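You operate a simulated robot arm through the tools that you are given. There is no shell and no other tool. Be economical: measure what you need, move in short steps, check, and stop when the job is done.

Carry out the task below with a simulated two-armed robot. There is one attempt and no reset: what you move stays moved.

Task
Put the batch card on the top shelf of the right steel shelving. Put one of the white blocks from the second shelf from the bottom of the drying rack on the top shelf of the drying rack. Put one of the white rollers from the double sink drainer on top of the blue rolled belt on the third shelf from the bottom of the drying rack. Pick up the standing job card with one hand, pass it to the other hand and put it on the top of the tools table. Put the blue brush from the clear pot on the deck of the front loader. Fetch the small square cake from the top of the tools table and set it on the right half of the middle shelf of the left steel shelving. Put the six-cake box from the shelf under the parts table on the upper shelf of the left steel shelving. Put one of the small round cakes from the top of the steel cart on the shelf under the parts table. Open the drawer of the long table, take the small white block from the top of the long steel table and leave it in the inside of the drawer of the long table, then shut the drawer. Any order will do. Set down upright: batch card, white roller, standing job card.

Only the result counts: the job must be done as asked and must still hold three seconds after the hand-in. Knocking over, shifting, dropping, spilling or breaking anything else fails it.

Robot
Two 7-joint arms with two-finger parallel grippers on one trunk, on a base that drives. Base frame: it is fixed to the floor where the robot stands at the start and does not move with it; the origin is under the middle of the robot, x ahead of it, y to its left, z up. Readings come in mm, degrees, newtons and seconds.
The left shoulder is at the start at [56, 101, 1034], the right one opposite. With the tool pointing down near the work surface each hand reaches from about 100 to 420 mm from the robot's upright axis, wherever it stands, measured 20 degrees to its own side. Places, roughly: batch card [500, 0, 750]; blue brush (3x2x15 cm) [900, -1600, 900]; deck of the front loader [2500, -4800, 700]; drawer of the long table [7300, -5100, 700]; inside of the drawer of the long table [7300, -5100, 700]; right half of the middle shelf of the left steel s [-1400, 2000, 1000]; rolled belt [4750, 4000, 1000]; shelf under the parts table [600, 1800, 500]; six-cake box (26x17x10 cm) [700, 2200, 500]; small round cake (5x5x3 cm) [1700, 3300, 900]; small square cake (5x5x3 cm) [500, 600, 800]; small white block [7500, -6000, 750]; standing job card [750, -1500, 750]; top of the tools table [700, 200, 800]; top shelf of the drying rack [4700, 4000, 1400]; top shelf of the right steel shelving [-1400, 2900, 1700]; upper shelf of the left steel shelving [-1400, 1700, 1400]; white block (7x5x4 cm) [4800, 3900, 700]; white roller (6x6x8 cm) [3400, 4100, 900]. Payload 2.4 kg a hand.
The TCP of each hand is the grasp point between the finger pads, 24 mm short of the fingertips. In the tool frame z runs along the fingers and y along their closing line. The gripper opens to 68 mm. The fingers are 17 mm wide and 10 mm thick; the gripper's body (40 by 70 mm) begins 41 mm behind the TCP.
Orientation is that of the tool frame in the base frame, as a unit quaternion [x, y, z, w]. With the fingers straight down and closing along the base's y, the tool's x points along the base's -x, its y along +y and its z along -z.

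Tools
- The arms move only by the tool step_arm. It takes "left_steps", "right_steps" or both (then of equal length, played together; a hand with none holds still); each is a list that holds one entry, the list of rows, each a list of 7 numbers: the shift along the base's x, y, z in mm, then the turn, a rotation vector about the base's x, y, z in degrees, then the finger opening in mm, from 0 to 68. In form: [[[x, y, z, rx, ry, rz, grip], ...]]. A call has 1 to 10 rows; each row is the pose to reach, as a shift and turn from the pose commanded when the call began. Rows are played at 5 a second. More than 50 mm and 8.6 degrees between two rows, or a gripper value outside its range, and nothing of the call is played. Where a pose cannot be reached the arm comes as near as it can. A force on the tool above 40 N (or 10 N above the force at the start of the call, whichever is more), or a blocked arm, ends the call early, and 0.2 s more pass. The fingers move at their own pace (about 72 mm/s each) and stop on an object; they squeeze with about 45 N. The grip force told is the motor's: it shows also when the fingers shut on nothing. Time passes only in rows, and 0.2 s behind the last, so rows that repeat a pose let the fingers close. It gives the time, the measured TCP pose, the force on the tool (base axes), the opening and the grip force at its end, in the units of the frame above (readings bear some noise), with the torque about the TCP (base axes, N m) and any sound that the robot's microphone picked up, and new pictures: "views" is both (left out), scene, wrist or none (wrist: the cameras of the hands that moved).
- Cameras (640 x 400 px; columns grow to the right, rows downward): "scene" is now at [156.2, 20.7, 1226.7]; the picture's right is [0.13, -0.99, 0.00], its down [-0.31, -0.04, -0.95] and it looks along [0.94, 0.13, -0.32] (base axes); focal length 214 px, centre (320, 200). "left" rides on the left gripper at [84, -11, -75] in its tool frame; the picture's right is [0.13, 0.99, 0.00], its down [-0.60, 0.08, -0.79] and it looks along [-0.79, 0.10, 0.61] (tool axes); focal length 251 px, centre (320, 200). "right" rides on the right gripper at [84, 11, -75] in its tool frame; the picture's right is [-0.13, 0.99, 0.00], its down [-0.60, -0.08, -0.79] and it looks along [-0.79, -0.10, 0.61] (tool axes); focal length 251 px, centre (320, 200). There is no depth. A picture from a camera that has moved, and an enlarged one, comes with that camera's place and axes in the base frame and with its lens. The place of the scene camera against the robot may be out by one fixed shift of up to 18 mm in any direction.
- slide_trunk(by): slides the trunk up (or, below 0, down) by that many mm; the arms and the scene camera ride with it, the base frame stays. It gives what a move gives, with no picture.
- roll_base(legs): drives the robot by 1 to 6 legs, each [ahead, left, turn to the left] in mm, mm and degrees, along the robot's own axes; the way and the turn of a leg run together, so that a leg with both is an arc; at most 1500 mm and 180 degrees a leg. The arms and the cameras ride along, it lands a little off, and it stops where it bumps. It gives what a move gives, and a new picture of the scene camera.
- pan_tilt(pan, tilt): turns the head with the scene camera to pan (to the left, within 86 degrees either way) and tilt (down, from -29 to 69), counted from straight ahead of the robot. It gives what a move gives, and a new picture of the scene camera.
- close_up(camera, box): a new picture of the part [left, top, right, bottom] of that camera's present view, enlarged. It takes no simulated time.
- close_job(): hands the job in; it is judged then, once.

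Work in short steps. Places have to be worked out from the pictures, the camera data and where the tool is seen: move nearer, look again, correct. Check each grasp and each placing, and mend what went wrong. You have 535 turns and 360 pictures in all, those below and enlarged ones among them. Open the grippers and draw the arms clear of the work before you hand the job in, unless the task says otherwise; then end with one line.

The tools are called after "Emit:" as a command line: name --argument value ..., lists and objects as JSON in quotes. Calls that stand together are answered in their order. step_arm: Moves the arms, as the interface text tells. Its arguments: {"type":"object","properties":{"left_steps":{"type":"array","items":{"type":"array","items":{"type":"array","items":{"type":"number"}}}},"right_steps":{"type":"array","items":{"type":"array","items":{"type":"array","items":{"type":"number"}}}},"views":{"type":"string","enum":["both","scene","wrist","none"]}},"required":[]} The other tools are called the same way: slide_trunk (by) slides the trunk up or down; roll_base (legs) drives the base; pan_tilt (pan, tilt) turns the head that bears the scene camera; close_up (camera, box) takes an enlarged picture of a part of a camera's view; close_job () hands the job in.

At the start:

```text
clock: 0.0
left_eef_pos: [328.7, 308.7, 1071.3]
left_tool_rot: [0.0, 1.0, 0.0, 0.0]
left_ft_force: [0.7, 0.0, -0.1]
left_wrist_torque: [-0.01, -0.02, 0.01]
left_grip_width: 67.7
left_grip_force: 0.1
right_eef_pos: [274.2, -33.5, 1129.8]
right_tool_rot: [0.0, 1.0, -0.001, -0.001]
right_ft_force: [-0.9, -1.1, 0.1]
right_wrist_torque: [0.01, -0.01, -0.01]
right_grip_width: 68.0
right_grip_force: 0.1
trunk travel left (down, up): [-250.0, 600.0]
robot x, y, heading: [0.4, 4.9, -0.2]
head pan, tilt: [7.7, 18.4]
```

scene: 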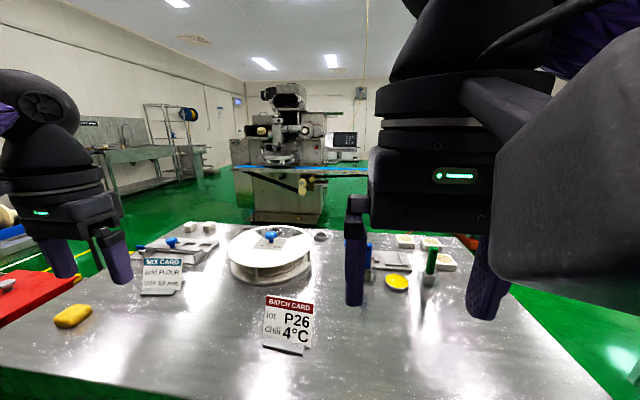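
right: 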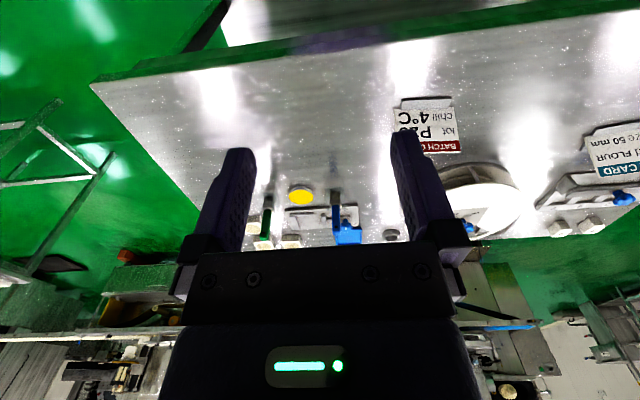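
left: 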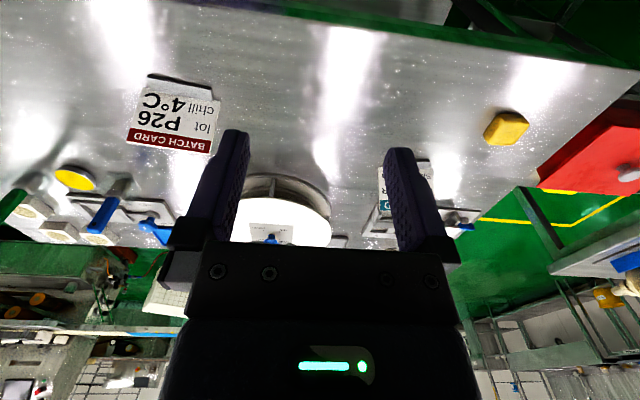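

The batch card stands on the table ahead. I look around first with the head to learn the layout, starting with the left.

Emit:
pan_tilt --pan 60 --tilt 20

Emit:
pan_tilt --pan -60 --tilt 20

Emit:
pan_tilt --pan 0 --tilt 45

```text
clock: 1.2
left_eef_pos: [329.9, 308.7, 1071.2]
left_tool_rot: [0.0, 1.0, 0.0, 0.001]
left_ft_force: [0.2, 0.5, -0.1]
left_wrist_torque: [-0.02, -0.03, 0.01]
left_grip_width: 67.9
left_grip_force: 0.1
right_eef_pos: [274.3, -34.6, 1129.0]
right_tool_rot: [0.0, 1.0, 0.0, 0.0]
right_ft_force: [-0.6, 0.1, -0.1]
right_wrist_torque: [0.04, -0.03, 0.05]
right_grip_width: 68.1
right_grip_force: 0.0
trunk travel left (down, up): [-250.0, 600.0]
robot x, y, heading: [-3.0, -4.0, 0.0]
head pan, tilt: [60.0, 20.0]
camera scene: at [110.3, 88.8, 1224.0], right [0.87, -0.5, 0.0], down [-0.17, -0.3, -0.94], along [0.47, 0.81, -0.34], focal length 214 px, centre (320, 200)
```

scene: 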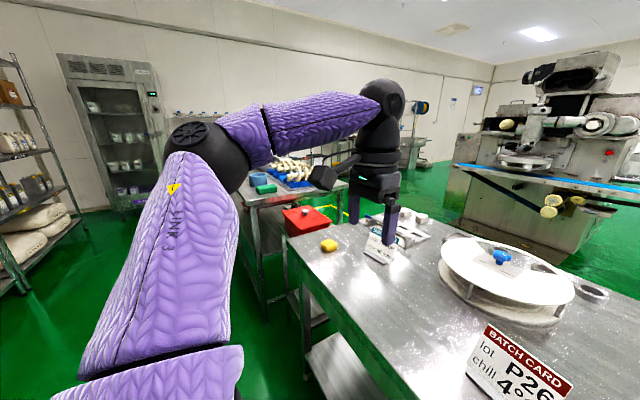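

```text
clock: 3.2
left_eef_pos: [330.3, 309.9, 1071.0]
left_tool_rot: [0.0, 1.0, 0.0, 0.001]
left_ft_force: [-1.0, 1.0, 0.6]
left_wrist_torque: [-0.01, -0.03, 0.0]
left_grip_width: 67.9
left_grip_force: 0.0
right_eef_pos: [272.6, -35.0, 1130.6]
right_tool_rot: [0.0, 1.0, 0.0, 0.0]
right_ft_force: [-0.9, -0.5, -0.2]
right_wrist_torque: [0.0, 0.0, 0.01]
right_grip_width: 68.0
right_grip_force: 0.1
trunk travel left (down, up): [-250.0, 600.0]
robot x, y, heading: [1.0, -0.0, -0.2]
head pan, tilt: [-60.0, 20.0]
camera scene: at [110.3, -72.4, 1224.1], right [-0.87, -0.5, 0.0], down [-0.17, 0.3, -0.94], along [0.47, -0.81, -0.34], focal length 214 px, centre (320, 200)
```

scene: 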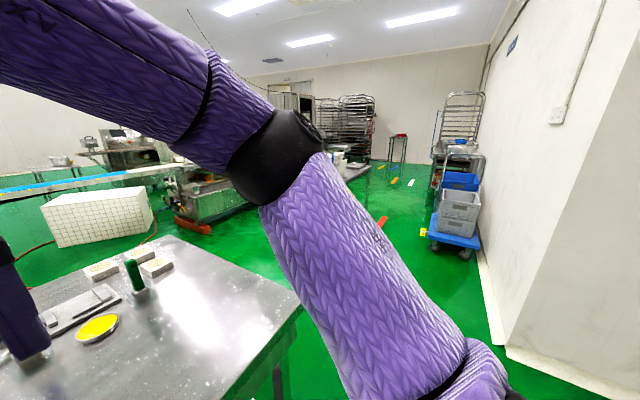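

```text
clock: 4.5
left_eef_pos: [329.2, 309.2, 1071.4]
left_tool_rot: [0.0, 1.0, 0.0, 0.001]
left_ft_force: [0.2, -0.2, -0.3]
left_wrist_torque: [0.01, 0.02, 0.01]
left_grip_width: 68.0
left_grip_force: 0.1
right_eef_pos: [273.3, -35.0, 1129.6]
right_tool_rot: [0.0, 1.0, -0.001, 0.0]
right_ft_force: [-0.8, 0.3, -0.1]
right_wrist_torque: [0.01, -0.02, 0.01]
right_grip_width: 68.0
right_grip_force: 0.1
trunk travel left (down, up): [-250.0, 600.0]
robot x, y, heading: [0.0, 0.8, 0.1]
head pan, tilt: [0.0, 45.0]
camera scene: at [145.0, 8.1, 1185.4], right [0.0, -1.0, 0.0], down [-0.71, 0.0, -0.71], along [0.71, 0.0, -0.71], focal length 214 px, centre (320, 200)
```

scene: 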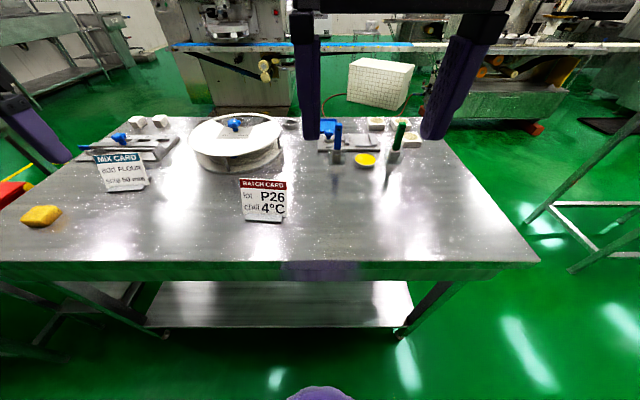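

I enlarge the table to identify the items.

Emit:
close_up --camera "scene" --box '[0, 100, 300, 288]'

Emit:
close_up --camera "scene" --box '[280, 100, 480, 225]'

```text
2.13 times, centred on (150, 194) of scene
camera zoom: at [145.0, 8.1, 1185.4], right [0.0, -1.0, 0.0], down [-0.71, 0.0, -0.71], along [0.71, 0.0, -0.71], focal length 456 px, centre (682, 213)
```

zoom: 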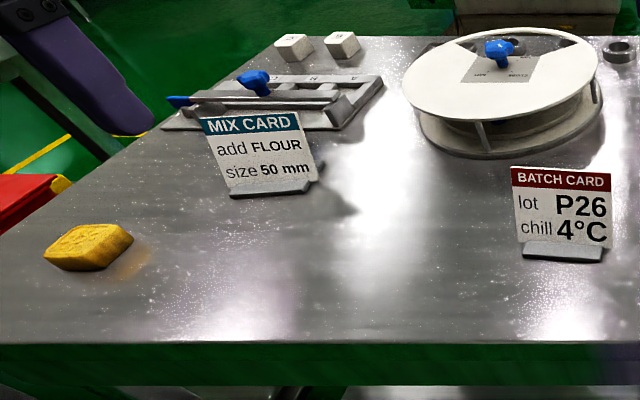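

```text
3.20 times, centred on (380, 162) of scene
camera zoom: at [145.0, 8.1, 1185.4], right [0.0, -1.0, 0.0], down [-0.71, 0.0, -0.71], along [0.71, 0.0, -0.71], focal length 686 px, centre (128, 320)
```

zoom: 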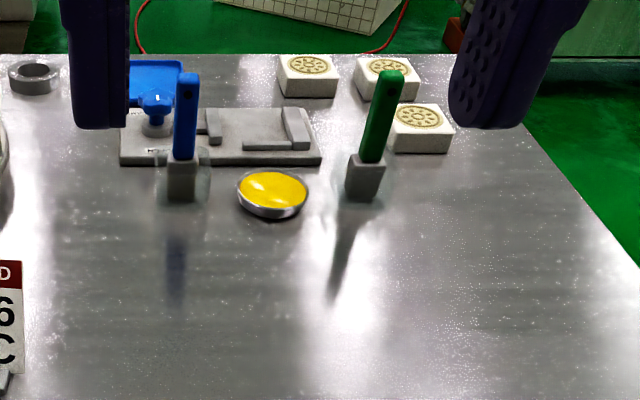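

The batch card base works out near (500,160), the yellow square cake near (500,715) and the table's front edge near x=380. I drive in so the right hand can take the card, then look down at it.

Emit:
roll_base --legs '[[0, 280, 0], [130, 0, 0]]'

Emit:
pan_tilt --pan 0 --tilt 60

```text
clock: 7.3
left_eef_pos: [458.8, 588.2, 1071.0]
left_tool_rot: [0.001, 1.0, 0.001, 0.001]
left_ft_force: [-0.1, 0.1, -1.8]
left_wrist_torque: [-0.04, -0.01, -0.01]
left_grip_width: 67.9
left_grip_force: 0.1
right_eef_pos: [401.9, 246.5, 1129.5]
right_tool_rot: [0.002, 1.0, 0.0, 0.0]
right_ft_force: [-0.9, -0.8, -0.5]
right_wrist_torque: [0.01, 0.0, 0.0]
right_grip_width: 67.9
right_grip_force: 0.0
trunk travel left (down, up): [-250.0, 600.0]
robot x, y, heading: [126.7, 279.6, -0.0]
head pan, tilt: [0.0, 45.0]
camera scene: at [273.7, 288.5, 1185.3], right [0.0, -1.0, 0.0], down [-0.71, 0.0, -0.71], along [0.71, 0.0, -0.71], focal length 214 px, centre (320, 200)
```

scene: 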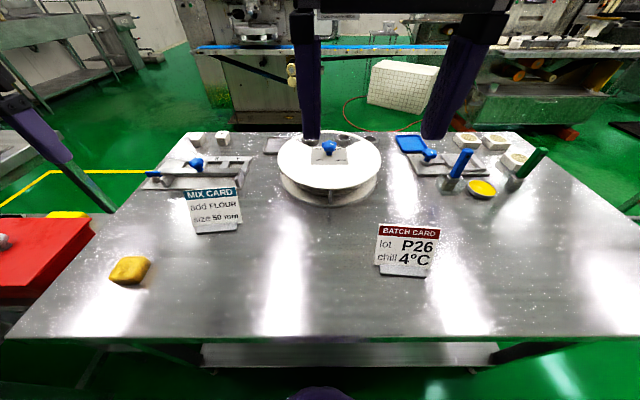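

```text
clock: 8.1
left_eef_pos: [459.5, 589.0, 1071.6]
left_tool_rot: [0.001, 1.0, 0.0, 0.001]
left_ft_force: [0.6, -0.6, 0.0]
left_wrist_torque: [-0.01, 0.0, 0.02]
left_grip_width: 68.0
left_grip_force: 0.0
right_eef_pos: [401.8, 245.3, 1129.6]
right_tool_rot: [0.001, 1.0, 0.0, 0.0]
right_ft_force: [0.0, -0.3, -0.1]
right_wrist_torque: [-0.01, -0.05, -0.01]
right_grip_width: 67.9
right_grip_force: 0.0
trunk travel left (down, up): [-250.0, 600.0]
robot x, y, heading: [128.9, 281.9, -0.3]
head pan, tilt: [0.0, 60.0]
camera scene: at [258.7, 288.6, 1165.9], right [0.0, -1.0, 0.0], down [-0.87, 0.0, -0.5], along [0.5, 0.0, -0.87], focal length 214 px, centre (320, 200)
```

scene: 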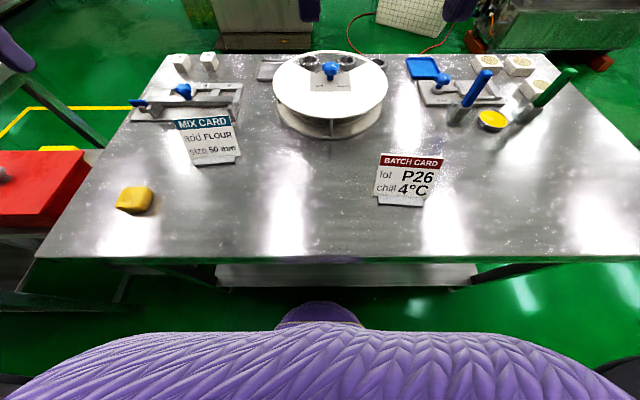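

Triangulation puts the batch card's foot at about (478,118) and the top at z≈760–790. I turn the right gripper by 90° so it closes along x, and shift it over the card while still high.

Emit:
step_arm --right_steps '[[[8, -12, 0, 0, 0, 8.5, 68], [16, -24, -5, 0, 0, 17, 68], [24, -36, -10, 0, 0, 25.5, 68], [32, -48, -20, 0, 0, 34, 68], [40, -60, -30, 0, 0, 42.5, 68], [48, -72, -40, 0, 0, 51, 68], [56, -84, -50, 0, 0, 59.5, 68], [64, -96, -60, 0, 0, 68, 68], [72, -108, -70, 0, 0, 76.5, 68], [78, -127, -80, 0, 0, 85, 68]]]'

```text
clock: 10.3
left_eef_pos: [458.9, 588.2, 1071.3]
left_tool_rot: [0.001, 1.0, 0.0, 0.0]
left_ft_force: [0.1, 0.4, 0.2]
left_wrist_torque: [0.0, 0.0, 0.01]
left_grip_width: 68.0
left_grip_force: 0.0
right_eef_pos: [394.7, 182.1, 1025.0]
right_tool_rot: [-0.675, 0.738, -0.001, 0.001]
right_ft_force: [0.3, 0.1, -0.3]
right_wrist_torque: [-0.03, 0.01, -0.01]
right_grip_width: 67.9
right_grip_force: 0.0
right hand out of reach, approached as far as the arm can: row 8, 9, 10
trunk travel left (down, up): [-250.0, 600.0]
robot x, y, heading: [133.4, 280.2, -0.2]
head pan, tilt: [0.0, 60.0]
camera scene: at [258.7, 288.6, 1165.9], right [0.0, -1.0, 0.0], down [-0.87, 0.0, -0.5], along [0.5, 0.0, -0.87], focal length 214 px, centre (320, 200)
camera right: at [375.7, 100.9, 1100.3], right [-0.98, 0.22, 0.0], down [0.13, 0.59, 0.79], along [0.17, 0.77, -0.61], focal length 251 px, centre (320, 200)
```

scene: 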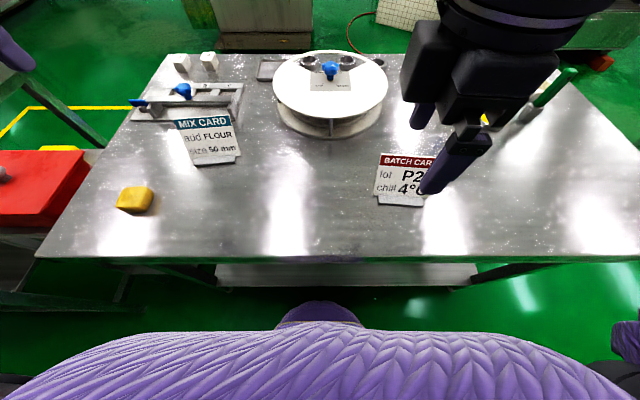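
right: 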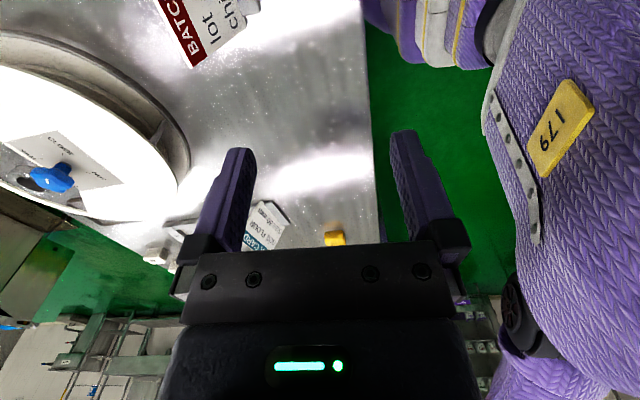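

The high pose is just outside reach; lower poses should reach further. I test a straight descent to see where it goes.

Emit:
step_arm --right_steps '[[[0, 0, -40, 0, 0, 0, 68], [0, 0, -80, 0, 0, 0, 68], [0, 0, -110, 0, 0, 0, 68]]]'

```text
clock: 11.1
left_eef_pos: [458.9, 589.4, 1071.6]
left_tool_rot: [0.001, 1.0, 0.001, 0.001]
left_ft_force: [-0.1, -0.2, 0.5]
left_wrist_torque: [0.0, 0.0, -0.03]
left_grip_width: 67.7
left_grip_force: 0.0
right_eef_pos: [394.7, 180.3, 914.4]
right_tool_rot: [-0.671, 0.741, 0.001, -0.001]
right_ft_force: [-0.3, 0.4, -0.2]
right_wrist_torque: [-0.02, -0.02, 0.01]
right_grip_width: 67.9
right_grip_force: 0.1
trunk travel left (down, up): [-250.0, 600.0]
robot x, y, heading: [127.0, 282.2, -0.0]
head pan, tilt: [0.0, 60.0]
camera scene: at [258.7, 288.5, 1165.9], right [0.0, -1.0, 0.0], down [-0.87, 0.0, -0.5], along [0.5, 0.0, -0.87], focal length 214 px, centre (320, 200)
camera right: at [375.6, 98.9, 989.4], right [-0.97, 0.23, 0.0], down [0.14, 0.59, 0.79], along [0.18, 0.77, -0.61], focal length 251 px, centre (320, 200)
```

scene: 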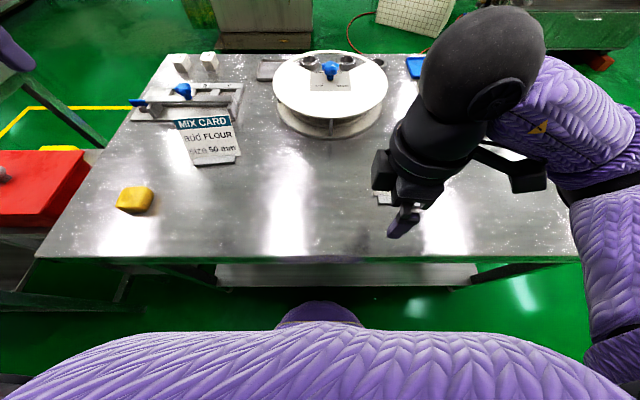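
right: 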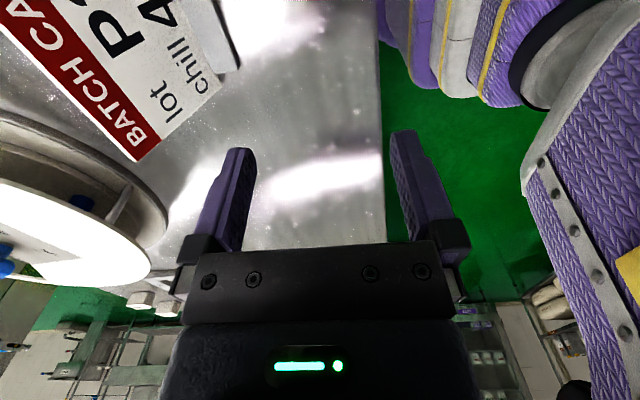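

The wrist view shows the card leaning back about 25° on a small foot. I enlarge both views to measure its geometry.

Emit:
close_up --camera "right" --box '[0, 0, 260, 163]'

```text
2.45 times, centred on (130, 82) of right
camera zoom: at [375.6, 98.9, 989.4], right [-0.97, 0.23, 0.0], down [0.14, 0.59, 0.79], along [0.18, 0.77, -0.61], focal length 617 px, centre (786, 491)
```

zoom: 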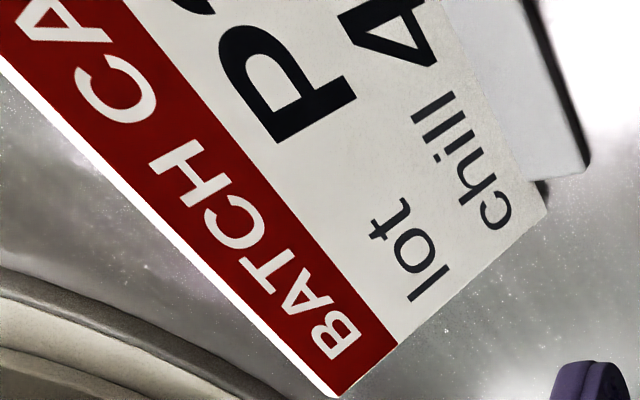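

I drive 50 mm ahead to bring the card into reach.

Emit:
roll_base --legs '[[50, 0, 0]]'

```text
clock: 12.2
left_eef_pos: [503.8, 588.9, 1070.3]
left_tool_rot: [0.0, 1.0, 0.0, 0.001]
left_ft_force: [0.1, -0.2, -0.2]
left_wrist_torque: [-0.01, 0.02, 0.03]
left_grip_width: 68.1
left_grip_force: 0.2
right_eef_pos: [439.2, 181.3, 915.0]
right_tool_rot: [-0.67, 0.742, 0.002, 0.0]
right_ft_force: [0.3, 0.6, 0.6]
right_wrist_torque: [-0.02, 0.03, 0.01]
right_grip_width: 67.9
right_grip_force: 0.1
trunk travel left (down, up): [-250.0, 600.0]
robot x, y, heading: [172.0, 279.8, -0.4]
head pan, tilt: [0.0, 60.0]
stopped in leg 1: the robot was blocked; the commanded pose is now the measured one
camera scene: at [302.8, 288.4, 1165.9], right [0.0, -1.0, 0.0], down [-0.87, 0.0, -0.5], along [0.5, 0.0, -0.87], focal length 214 px, centre (320, 200)
```

scene: 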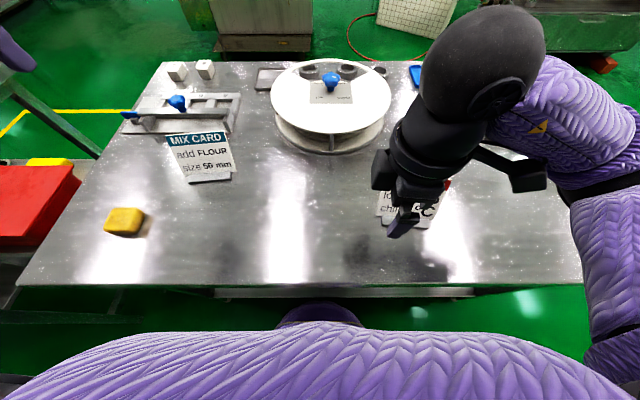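

Contact at x=172 means the table edge is 200 mm ahead of the axis. Now I bring the right hand over the card with a 17° tilt.

Emit:
step_arm --right_steps '[[[32, -14, 5, 0, 6, 0, 68], [64, -28, 5, 0, 12, 0, 68], [96, -41, 5, 0, 17, 0, 68]]]'

```text
clock: 13.0
left_eef_pos: [504.0, 588.7, 1070.6]
left_tool_rot: [0.001, 1.0, 0.0, 0.001]
left_ft_force: [-0.3, 0.0, -0.5]
left_wrist_torque: [0.03, -0.01, 0.0]
left_grip_width: 68.1
left_grip_force: 0.0
right_eef_pos: [435.3, 198.7, 934.8]
right_tool_rot: [-0.663, 0.734, 0.1, -0.11]
right_ft_force: [-0.3, -1.0, 0.0]
right_wrist_torque: [-0.02, 0.01, -0.01]
right_grip_width: 67.7
right_grip_force: 0.1
right hand out of reach, approached as far as the arm can: row 1, 2, 3
trunk travel left (down, up): [-250.0, 600.0]
robot x, y, heading: [173.8, 280.7, -0.3]
head pan, tilt: [0.0, 60.0]
camera scene: at [302.4, 288.3, 1165.9], right [0.0, -1.0, 0.0], down [-0.87, 0.0, -0.5], along [0.5, 0.0, -0.87], focal length 214 px, centre (320, 200)
camera right: at [439.0, 118.1, 1012.3], right [-0.93, 0.23, 0.29], down [0.37, 0.59, 0.72], along [-0.01, 0.77, -0.63], focal length 251 px, centre (320, 200)
```

scene: 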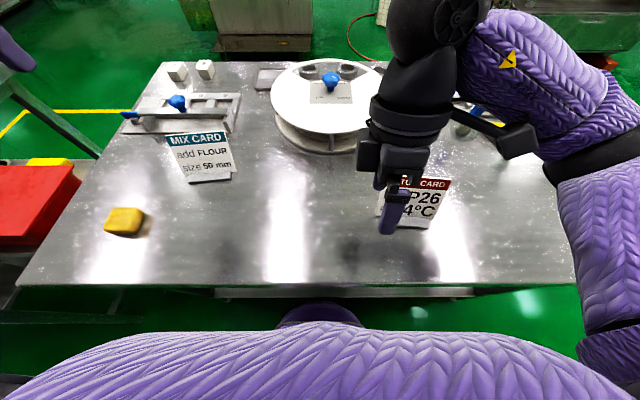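
right: 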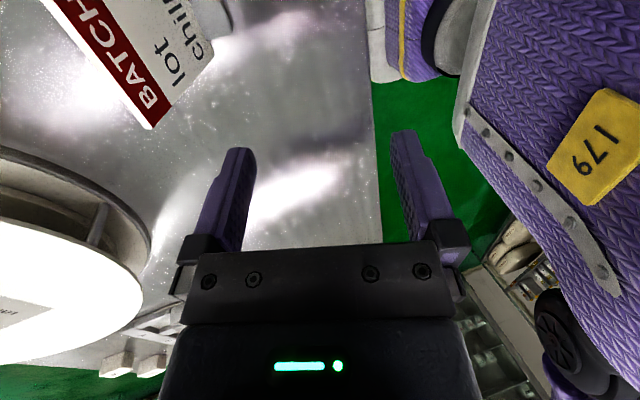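

Reach with this yaw is poor. I turn the wrist the other way (yaw −90°) while staying high and check what it reaches.

Emit:
step_arm --right_steps '[[[-10, 0, 20, 0, -8, 0, 68], [-20, 0, 40, 0, -17, 0, 68]]]' --views "none"

Emit:
step_arm --right_steps '[[[0, 0, 0, 0, 0, -8.5, 68], [0, 0, 0, 0, 0, -17, 68], [0, 0, 0, 0, 0, -25.5, 68], [0, 0, 0, 0, 0, -34, 68], [0, 0, 0, 0, 0, -42.5, 68], [0, 0, 0, 0, 0, -51, 68], [0, 0, 0, 0, 0, -59.5, 68], [0, 0, 0, 0, 0, -68, 68], [0, 0, 0, 0, 0, -76.5, 68], [0, 0, 0, 0, 0, -85, 68]]]' --views "none"

Emit:
step_arm --right_steps '[[[0, 0, 0, 0, 0, -8.5, 68], [0, 0, 0, 0, 0, -17, 68], [0, 0, 0, 0, 0, -25.5, 68], [0, 0, 0, 0, 0, -34, 68], [0, 0, 0, 0, 0, -42.5, 68], [0, 0, 0, 0, 0, -51, 68], [0, 0, 0, 0, 0, -59.5, 68], [0, 0, 0, 0, 0, -68, 68], [0, 0, 0, 0, 0, -76.5, 68], [0, 0, 0, 0, 0, -85, 68]]]' --views "none"

Emit:
step_arm --right_steps '[[[40, -15, 0, 0, 0, 0, 68], [80, -30, -20, 0, 0, 0, 68], [110, -50, -40, 0, 0, 0, 68]]]'

```text
refused: row 2 steps farther than a row can; nothing moved
```

```text
clock: 15.2
left_eef_pos: [503.0, 588.9, 1070.6]
left_tool_rot: [0.001, 1.0, -0.001, 0.001]
left_ft_force: [-0.9, 0.6, 0.4]
left_wrist_torque: [-0.03, 0.01, 0.0]
left_grip_width: 68.0
left_grip_force: 0.1
right_eef_pos: [432.2, 201.7, 933.8]
right_tool_rot: [0.009, 0.989, 0.147, -0.013]
right_ft_force: [-0.1, 0.2, -0.2]
right_wrist_torque: [-0.04, -0.01, -0.01]
right_grip_width: 67.7
right_grip_force: 0.1
trunk travel left (down, up): [-250.0, 600.0]
robot x, y, heading: [175.8, 279.2, -0.0]
head pan, tilt: [0.0, 60.0]
```

```text
clock: 17.4
left_eef_pos: [503.9, 588.4, 1071.1]
left_tool_rot: [0.001, 1.0, 0.0, 0.001]
left_ft_force: [0.1, -0.2, -0.2]
left_wrist_torque: [-0.03, 0.01, 0.02]
left_grip_width: 68.0
left_grip_force: 0.1
right_eef_pos: [441.2, 204.7, 935.5]
right_tool_rot: [0.674, 0.724, 0.118, 0.089]
right_ft_force: [0.4, 0.2, -0.3]
right_wrist_torque: [0.0, 0.01, 0.01]
right_grip_width: 67.9
right_grip_force: 0.0
right hand out of reach, approached as far as the arm can: row 5, 6, 7, 8, 9, 10
trunk travel left (down, up): [-250.0, 600.0]
robot x, y, heading: [170.8, 277.6, -0.3]
head pan, tilt: [0.0, 60.0]
```

```text
clock: 18.2
left_eef_pos: [503.4, 588.1, 1070.5]
left_tool_rot: [0.001, 1.0, 0.0, 0.002]
left_ft_force: [-0.1, -0.7, 0.5]
left_wrist_torque: [0.02, 0.01, -0.03]
left_grip_width: 68.2
left_grip_force: 0.0
right_eef_pos: [550.6, 155.4, 895.3]
right_tool_rot: [0.673, 0.725, 0.117, 0.09]
right_ft_force: [-0.1, 0.0, 0.8]
right_wrist_torque: [0.01, 0.05, 0.01]
right_grip_width: 67.5
right_grip_force: 0.0
trunk travel left (down, up): [-250.0, 600.0]
robot x, y, heading: [168.6, 282.7, -0.2]
head pan, tilt: [0.0, 60.0]
camera scene: at [302.6, 288.4, 1165.9], right [0.0, -1.0, 0.0], down [-0.87, 0.0, -0.5], along [0.5, 0.0, -0.87], focal length 214 px, centre (320, 200)
camera right: at [533.4, 237.2, 972.3], right [0.96, -0.06, 0.29], down [-0.26, -0.65, 0.72], along [0.14, -0.76, -0.63], focal length 251 px, centre (320, 200)
```

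scene: 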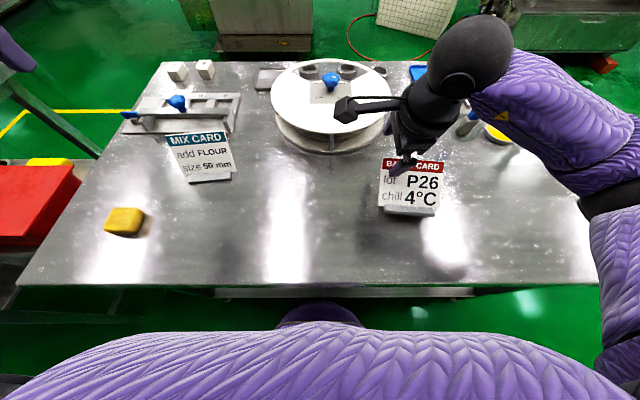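
right: 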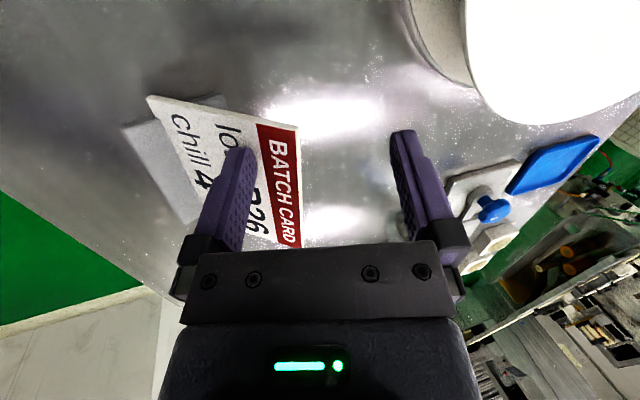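

The card seems to have been nudged toward +x by a finger. I enlarge to see whether it stands properly.

Emit:
close_up --camera "scene" --box '[360, 140, 460, 230]'

Emit:
close_up --camera "right" --box '[100, 60, 420, 260]'

```text
4.44 times, centred on (410, 185) of scene
camera zoom: at [302.6, 288.4, 1165.9], right [0.0, -1.0, 0.0], down [-0.87, 0.0, -0.5], along [0.5, 0.0, -0.87], focal length 953 px, centre (-80, 267)
```

zoom: 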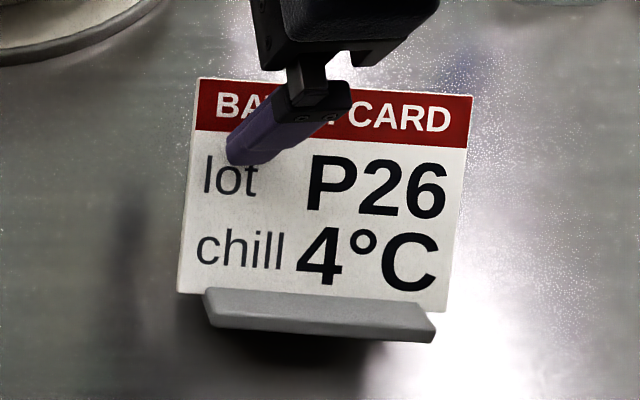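

```text
2.00 times, centred on (260, 160) of right
camera zoom: at [533.4, 237.2, 972.3], right [0.96, -0.06, 0.29], down [-0.26, -0.65, 0.72], along [0.14, -0.76, -0.63], focal length 503 px, centre (440, 280)
```

zoom: 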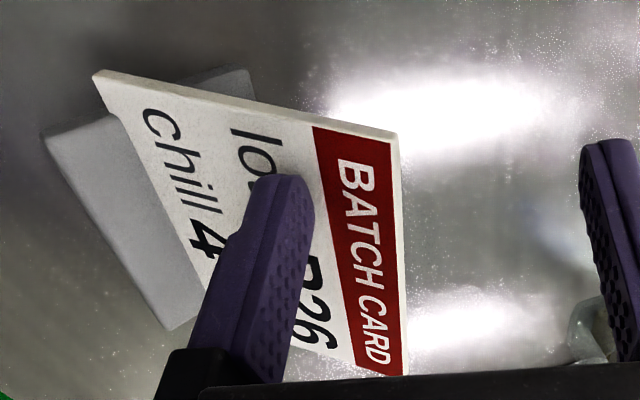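

The finger holds the card tipped back (shadow under the foot). I retreat slowly in −x so it settles back on its foot.

Emit:
step_arm --right_steps '[[[-4, 0, 0, 0, 0, 0, 68], [-8, 0, 0, 0, 0, 0, 68], [-12, 0, 0, 0, 0, 0, 68], [-16, 0, 0, 0, 0, 0, 68], [-20, 0, 0, 0, 0, 0, 68], [-24, 0, 0, 0, 0, 0, 68], [-28, 0, 0, 0, 0, 0, 68], [-32, 0, 0, 0, 0, 0, 68], [-36, 0, 0, 0, 0, 0, 68], [-40, 0, 0, 0, 0, 0, 68]]]'

```text
clock: 20.4
left_eef_pos: [503.6, 588.0, 1071.3]
left_tool_rot: [0.001, 1.0, 0.0, 0.002]
left_ft_force: [0.3, -0.5, 0.2]
left_wrist_torque: [-0.01, 0.03, -0.04]
left_grip_width: 68.1
left_grip_force: 0.1
right_eef_pos: [511.0, 155.9, 896.8]
right_tool_rot: [0.673, 0.725, 0.119, 0.09]
right_ft_force: [-0.2, 0.0, 0.3]
right_wrist_torque: [0.02, -0.03, -0.01]
right_grip_width: 68.2
right_grip_force: 0.1
trunk travel left (down, up): [-250.0, 600.0]
robot x, y, heading: [172.0, 280.2, -0.1]
head pan, tilt: [0.0, 60.0]
camera scene: at [302.5, 288.4, 1165.9], right [0.0, -1.0, 0.0], down [-0.87, 0.0, -0.5], along [0.5, 0.0, -0.87], focal length 214 px, centre (320, 200)
camera right: at [493.4, 237.0, 973.9], right [0.96, -0.06, 0.29], down [-0.26, -0.65, 0.72], along [0.14, -0.76, -0.63], focal length 251 px, centre (320, 200)
```

scene: 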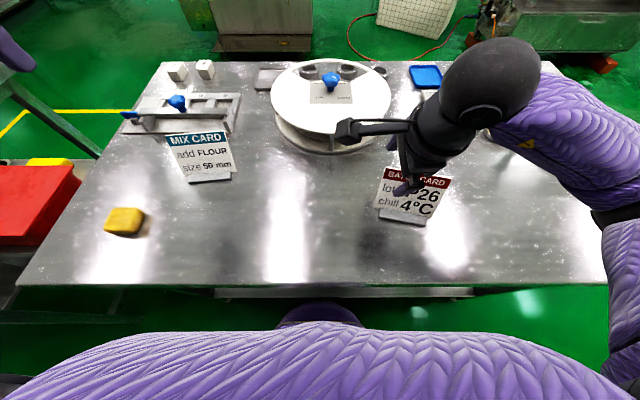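
right: 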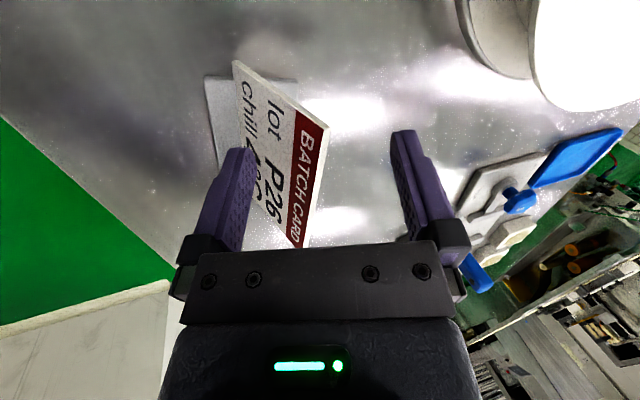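

The card stands again, yawed ~15°, leaning ~20°; top-edge centre ≈ (508,131,885). I raise the hand, yaw to match, then tilt so the fingers lie along the card.

Emit:
step_arm --right_steps '[[[5, -5, 25, 0, 0, 0, 68], [10, -15, 45, 0, 0, -6, 68], [12, -22, 50, 0, 0, -12, 68], [15, -30, 50, 0, 0, -18.6, 68]]]' --views "none"

Emit:
step_arm --right_steps '[[[0, 0, 0, 2, 7.7, 0, 68], [0, 0, 0, 4, 15.5, 0, 68], [0, 0, 0, 6, 23.2, 0, 68], [0, 0, 0, 8, 31, 0, 68], [0, 0, 0, 9.3, 35.8, 0, 68]]]'

```text
clock: 21.4
left_eef_pos: [504.0, 588.2, 1071.1]
left_tool_rot: [0.0, 1.0, 0.0, 0.001]
left_ft_force: [-0.5, 0.9, 0.1]
left_wrist_torque: [0.02, 0.04, -0.02]
left_grip_width: 68.0
left_grip_force: 0.0
right_eef_pos: [526.6, 125.0, 946.8]
right_tool_rot: [0.781, 0.606, 0.102, 0.109]
right_ft_force: [-0.4, 0.0, 0.2]
right_wrist_torque: [-0.01, 0.0, -0.01]
right_grip_width: 68.1
right_grip_force: 0.0
trunk travel left (down, up): [-250.0, 600.0]
robot x, y, heading: [173.3, 280.1, -0.2]
head pan, tilt: [0.0, 60.0]
```

```text
clock: 22.6
left_eef_pos: [503.2, 589.1, 1070.7]
left_tool_rot: [0.001, 1.0, 0.0, 0.0]
left_ft_force: [-0.4, -0.2, 0.0]
left_wrist_torque: [-0.01, 0.03, -0.02]
left_grip_width: 68.2
left_grip_force: 0.1
right_eef_pos: [526.1, 126.5, 946.6]
right_tool_rot: [0.78, 0.601, -0.096, -0.147]
right_ft_force: [-0.2, 0.6, -0.4]
right_wrist_torque: [0.02, -0.02, 0.0]
right_grip_width: 67.9
right_grip_force: 0.1
trunk travel left (down, up): [-250.0, 600.0]
robot x, y, heading: [172.7, 278.0, -0.3]
head pan, tilt: [0.0, 60.0]
camera scene: at [302.5, 288.4, 1165.9], right [0.0, -1.0, 0.0], down [-0.87, 0.0, -0.5], along [0.5, 0.0, -0.87], focal length 214 px, centre (320, 200)
camera right: at [582.3, 196.5, 1015.6], right [0.87, -0.36, -0.34], down [0.03, -0.66, 0.76], along [-0.5, -0.66, -0.56], focal length 251 px, centre (320, 200)
```

scene: 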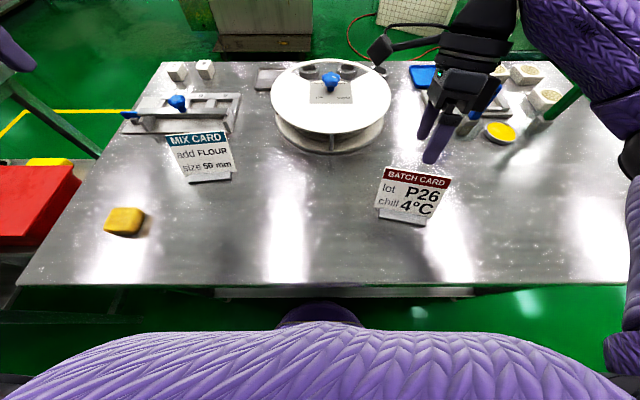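
right: 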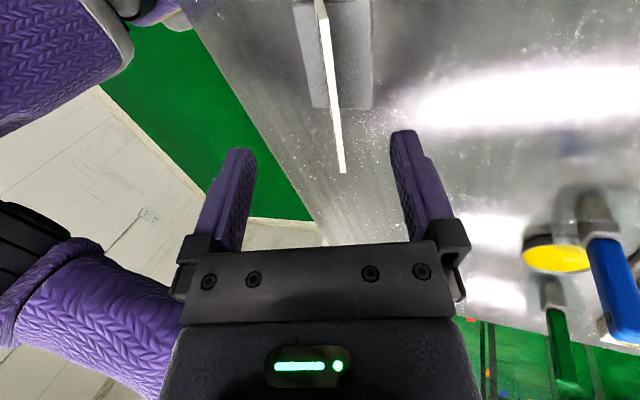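

Fingers are parallel to the card, which lies ~8 mm toward +x of centre. I correct and descend along the card, watching the force.

Emit:
step_arm --right_steps '[[[7, -4, 0, 0, 0, 0, 68], [0, -2, -20, 0, 0, 0, 68], [-8, 0, -42, 0, 0, 0, 68], [-15, 3, -64, 0, 0, 0, 68], [-22, 5, -85, 0, 0, 0, 68]]]'

```text
clock: 23.8
left_eef_pos: [503.4, 588.6, 1070.9]
left_tool_rot: [0.001, 1.0, -0.001, 0.001]
left_ft_force: [-0.3, 0.1, -0.2]
left_wrist_torque: [-0.02, 0.03, 0.04]
left_grip_width: 68.0
left_grip_force: 0.0
right_eef_pos: [505.2, 131.5, 862.1]
right_tool_rot: [0.781, 0.6, -0.094, -0.146]
right_ft_force: [0.2, 0.0, -0.2]
right_wrist_torque: [-0.02, -0.02, 0.0]
right_grip_width: 68.1
right_grip_force: 0.1
trunk travel left (down, up): [-250.0, 600.0]
robot x, y, heading: [172.4, 280.8, -0.1]
head pan, tilt: [0.0, 60.0]
camera scene: at [302.5, 288.4, 1165.9], right [0.0, -1.0, 0.0], down [-0.87, 0.0, -0.5], along [0.5, 0.0, -0.87], focal length 214 px, centre (320, 200)
camera right: at [560.8, 202.2, 931.1], right [0.87, -0.36, -0.34], down [0.03, -0.65, 0.76], along [-0.5, -0.67, -0.56], focal length 251 px, centre (320, 200)
```

scene: 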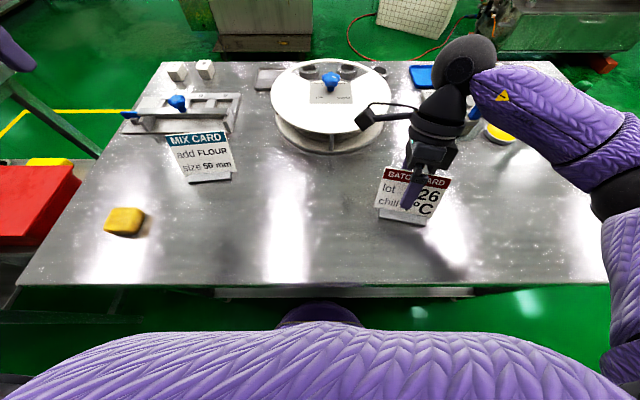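
right: 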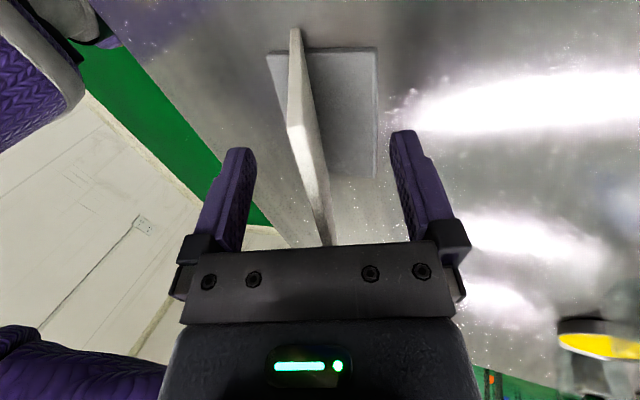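

The card is between the fingers. I close.

Emit:
step_arm --right_steps '[[[0, 0, 0, 0, 0, 0, 40], [0, 0, 0, 0, 0, 0, 20], [0, 0, 0, 0, 0, 0, 0], [0, 0, 0, 0, 0, 0, 0], [0, 0, 0, 0, 0, 0, 0]]]' --views "wrist"

```text
clock: 25.0
left_eef_pos: [501.5, 589.3, 1071.8]
left_tool_rot: [0.001, 1.0, -0.001, 0.001]
left_ft_force: [0.0, 0.6, 1.1]
left_wrist_torque: [-0.02, -0.01, -0.02]
left_grip_width: 68.0
left_grip_force: 0.1
right_eef_pos: [501.8, 131.5, 863.0]
right_tool_rot: [0.781, 0.601, -0.094, -0.145]
right_ft_force: [-5.9, -0.2, 20.9]
right_wrist_torque: [0.71, 1.19, 0.19]
right_grip_width: 6.1
right_grip_force: 29.2
trunk travel left (down, up): [-250.0, 600.0]
robot x, y, heading: [172.9, 281.4, -0.2]
head pan, tilt: [0.0, 60.0]
camera right: at [559.6, 202.4, 932.5], right [0.87, -0.36, -0.34], down [0.03, -0.65, 0.76], along [-0.49, -0.67, -0.56], focal length 251 px, centre (320, 200)
```

right: 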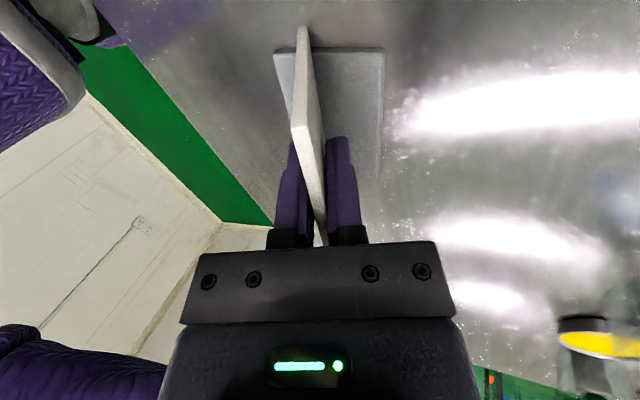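

Gripped (6 mm). I lift it 150 mm and pull it nearer the body.

Emit:
step_arm --right_steps '[[[0, 0, 30, 0, 0, 0, 0], [0, 0, 70, 0, 0, 0, 0], [-20, -10, 110, 0, 0, 0, 0], [-50, -30, 150, 0, 0, 0, 0], [-80, -50, 160, 0, 0, 0, 0]]]' --views "scene"

```text
refused: row 4 steps farther than a row can; nothing moved
```

The last step was too long; I shorten the rows.

Emit:
step_arm --right_steps '[[[0, 0, 30, 0, 0, 0, 0], [0, 0, 65, 0, 0, 0, 0], [-10, -5, 105, 0, 0, 0, 0], [-30, -15, 140, 0, 0, 0, 0], [-60, -30, 160, 0, 0, 0, 0]]]' --views "scene"

```text
clock: 26.2
left_eef_pos: [503.1, 588.7, 1071.6]
left_tool_rot: [0.001, 1.0, 0.0, 0.001]
left_ft_force: [1.1, 0.2, 0.2]
left_wrist_torque: [0.01, 0.0, -0.03]
left_grip_width: 68.0
left_grip_force: 0.2
right_eef_pos: [440.6, 101.3, 1022.0]
right_tool_rot: [0.781, 0.6, -0.096, -0.145]
right_ft_force: [-0.5, 0.3, -2.0]
right_wrist_torque: [0.01, 0.0, -0.01]
right_grip_width: 4.7
right_grip_force: 27.7
trunk travel left (down, up): [-250.0, 600.0]
robot x, y, heading: [170.7, 280.3, -0.1]
head pan, tilt: [0.0, 60.0]
camera scene: at [302.4, 288.3, 1165.9], right [0.0, -1.0, 0.0], down [-0.87, 0.0, -0.5], along [0.5, 0.0, -0.87], focal length 214 px, centre (320, 200)
```

scene: 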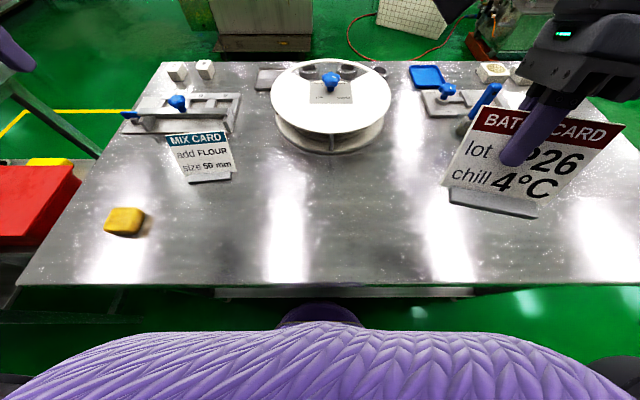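

Held well. I back off a touch and drive left toward the cake.

Emit:
roll_base --legs '[[-15, 0, 0], [0, 225, 0]]'

Emit:
step_arm --left_steps '[[[-20, -50, -30, 0, 0, 0, 68], [-50, -60, -60, 0, 0, 0, 68], [-70, -60, -90, 0, 0, 0, 68]]]'

```text
clock: 28.3
left_eef_pos: [488.0, 815.7, 1071.3]
left_tool_rot: [0.001, 1.0, 0.0, 0.002]
left_ft_force: [0.2, -0.1, -0.1]
left_wrist_torque: [-0.01, -0.05, -0.01]
left_grip_width: 68.3
left_grip_force: 0.1
right_eef_pos: [427.1, 328.5, 1021.1]
right_tool_rot: [0.78, 0.601, -0.096, -0.145]
right_ft_force: [-0.7, -0.3, -1.9]
right_wrist_torque: [0.02, -0.03, -0.01]
right_grip_width: 4.9
right_grip_force: 27.9
trunk travel left (down, up): [-250.0, 600.0]
robot x, y, heading: [159.4, 508.8, -0.3]
head pan, tilt: [0.0, 60.0]
camera scene: at [287.6, 515.3, 1165.9], right [0.0, -1.0, 0.0], down [-0.87, 0.0, -0.5], along [0.5, 0.0, -0.87], focal length 214 px, centre (320, 200)
```

scene: 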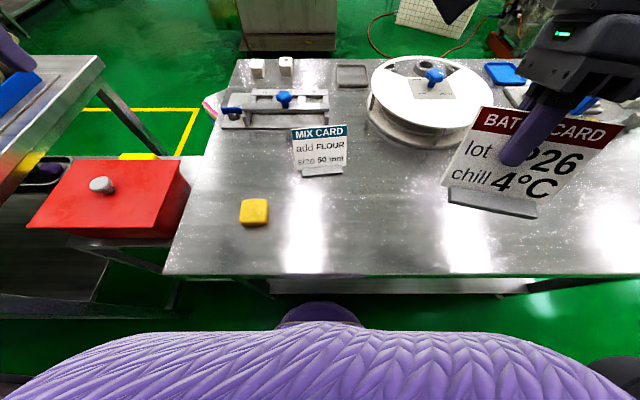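

```text
refused: row 1 steps farther than a row can; nothing moved
```

The cake is now at about (464,636), square to the axes. I bring the left hand over, tilted 40° forward.

Emit:
step_arm --left_steps '[[[-12, -30, -20, 0, -6, 0, 68], [-25, -65, -40, 0, -13, 0, 68], [-37, -100, -60, 0, -20, 0, 68], [-50, -130, -90, 0, -27, 0, 68], [-60, -155, -120, 0, -34, 0, 68], [-68, -180, -150, 0, -40, 0, 68]]]' --views "wrist"

```text
clock: 29.7
left_eef_pos: [500.8, 604.1, 941.2]
left_tool_rot: [0.002, 0.94, -0.001, 0.342]
left_ft_force: [-0.2, 0.3, -0.3]
left_wrist_torque: [-0.01, 0.03, -0.01]
left_grip_width: 68.0
left_grip_force: 0.1
left hand out of reach, approached as far as the arm can: row 4, 5, 6
right_eef_pos: [428.3, 329.3, 1020.1]
right_tool_rot: [0.78, 0.601, -0.095, -0.146]
right_ft_force: [-0.2, 0.6, -1.2]
right_wrist_torque: [-0.02, -0.02, 0.02]
right_grip_width: 4.8
right_grip_force: 28.1
trunk travel left (down, up): [-250.0, 600.0]
robot x, y, heading: [158.1, 505.6, 0.0]
head pan, tilt: [0.0, 60.0]
camera left: at [387.9, 595.5, 945.5], right [-0.1, 0.99, -0.08], down [-0.05, 0.08, 1.0], along [0.99, 0.1, 0.04], focal length 251 px, centre (320, 200)
```

left: 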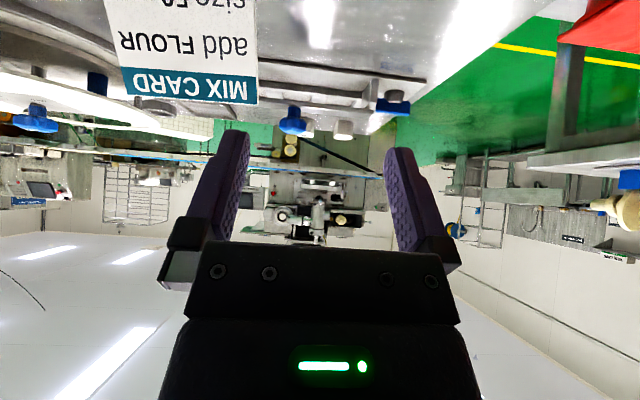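

With the tilt, the hand needs more room from the body. I back the base 70 mm and then aim over the cake.

Emit:
roll_base --legs '[[-70, 0, 0]]'

Emit:
step_arm --left_steps '[[[-5, 15, -20, 0, 0, 0, 68], [-8, 30, -50, 0, 0, 0, 68], [-10, 32, -75, 0, 0, 0, 68]]]'

```text
clock: 30.7
left_eef_pos: [429.8, 606.7, 941.6]
left_tool_rot: [0.001, 0.94, 0.0, 0.342]
left_ft_force: [0.3, -0.3, 0.2]
left_wrist_torque: [0.02, -0.02, -0.03]
left_grip_width: 67.9
left_grip_force: 0.1
right_eef_pos: [357.4, 328.3, 1022.3]
right_tool_rot: [0.78, 0.601, -0.094, -0.146]
right_ft_force: [0.7, -0.8, -2.1]
right_wrist_torque: [0.01, -0.01, 0.0]
right_grip_width: 4.9
right_grip_force: 28.1
trunk travel left (down, up): [-250.0, 600.0]
robot x, y, heading: [84.8, 504.5, -0.1]
head pan, tilt: [0.0, 60.0]
camera scene: at [217.8, 514.9, 1165.9], right [0.0, -1.0, 0.0], down [-0.87, 0.0, -0.5], along [0.5, 0.0, -0.87], focal length 214 px, centre (320, 200)
```

scene: 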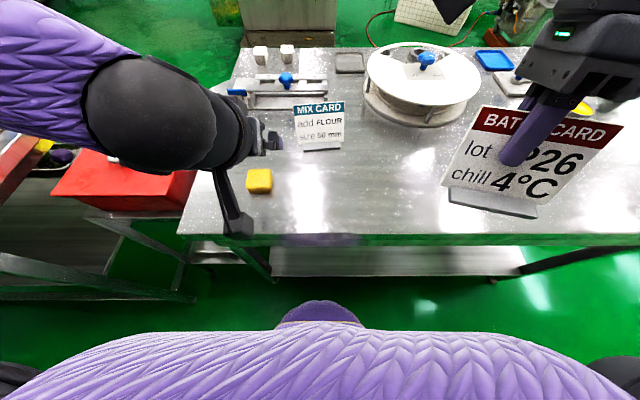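

```text
clock: 31.5
left_eef_pos: [436.7, 635.8, 862.3]
left_tool_rot: [0.001, 0.94, -0.001, 0.342]
left_ft_force: [-0.2, 0.1, -0.7]
left_wrist_torque: [0.0, 0.01, 0.0]
left_grip_width: 68.2
left_grip_force: 0.0
left hand out of reach, approached as far as the arm can: row 1, 2, 3
right_eef_pos: [358.3, 328.5, 1021.0]
right_tool_rot: [0.781, 0.6, -0.096, -0.145]
right_ft_force: [0.3, -0.1, -1.7]
right_wrist_torque: [0.01, -0.01, 0.01]
right_grip_width: 4.7
right_grip_force: 28.3
trunk travel left (down, up): [-250.0, 600.0]
robot x, y, heading: [86.8, 510.7, -0.3]
head pan, tilt: [0.0, 60.0]
camera scene: at [218.2, 515.0, 1165.9], right [0.0, -1.0, 0.0], down [-0.87, 0.0, -0.5], along [0.5, 0.0, -0.87], focal length 214 px, centre (320, 200)
camera left: at [323.4, 624.6, 866.6], right [-0.1, 0.99, -0.08], down [-0.05, 0.08, 1.0], along [0.99, 0.1, 0.04], focal length 251 px, centre (320, 200)
```

scene: 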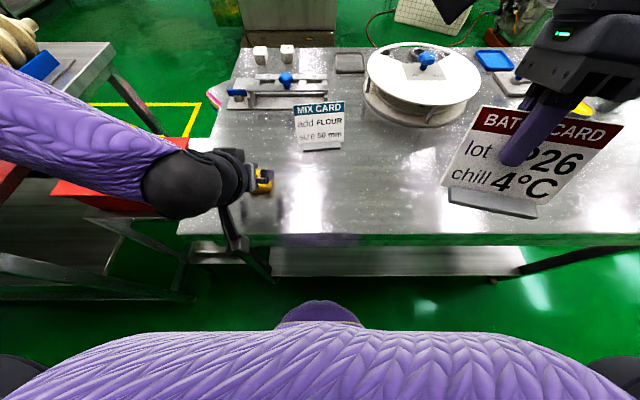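
left: 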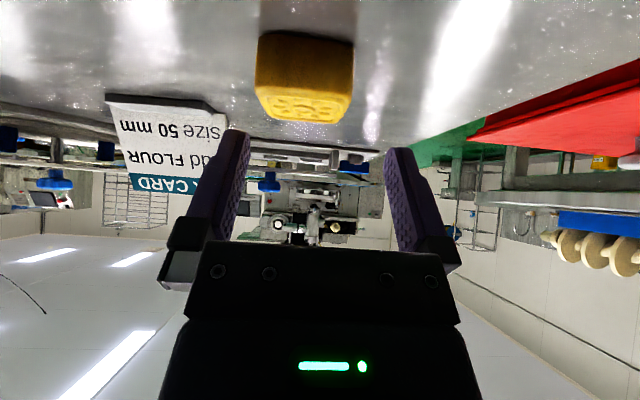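

From the wrist view: table z≈788, cake centred near (475,623). I shift right 12 mm and approach along the tool axis.

Emit:
step_arm --left_steps '[[[0, -12, 0, 0, 0, 0, 68], [12, -12, -16, 0, 0, 0, 68], [24, -12, -32, 0, 0, 0, 68], [34, -12, -44, 0, 0, 0, 68]]]' --views "wrist"

```text
clock: 32.5
left_eef_pos: [465.8, 622.3, 823.8]
left_tool_rot: [0.002, 0.939, -0.001, 0.344]
left_ft_force: [-7.8, 0.7, 9.2]
left_wrist_torque: [0.33, 0.15, 0.2]
left_grip_width: 68.3
left_grip_force: 0.1
right_eef_pos: [356.2, 328.4, 1023.1]
right_tool_rot: [0.78, 0.602, -0.095, -0.145]
right_ft_force: [0.1, 0.0, -2.0]
right_wrist_torque: [-0.02, 0.01, 0.02]
right_grip_width: 5.0
right_grip_force: 27.9
trunk travel left (down, up): [-250.0, 600.0]
robot x, y, heading: [87.9, 506.4, 0.1]
head pan, tilt: [0.0, 60.0]
stopped in row 4 (left hand): the force on the tool passed its limit at 68 N (the readings are from after the stop); the commanded pose is now the measured one
camera left: at [353.3, 612.0, 828.0], right [-0.1, 0.99, -0.08], down [-0.05, 0.08, 1.0], along [0.99, 0.1, 0.04], focal length 251 px, centre (320, 200)
```

left: 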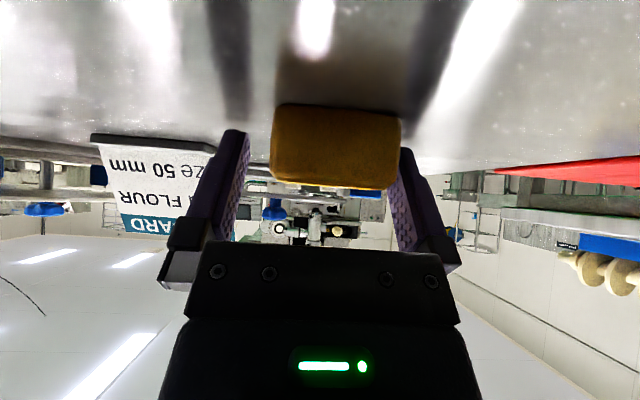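

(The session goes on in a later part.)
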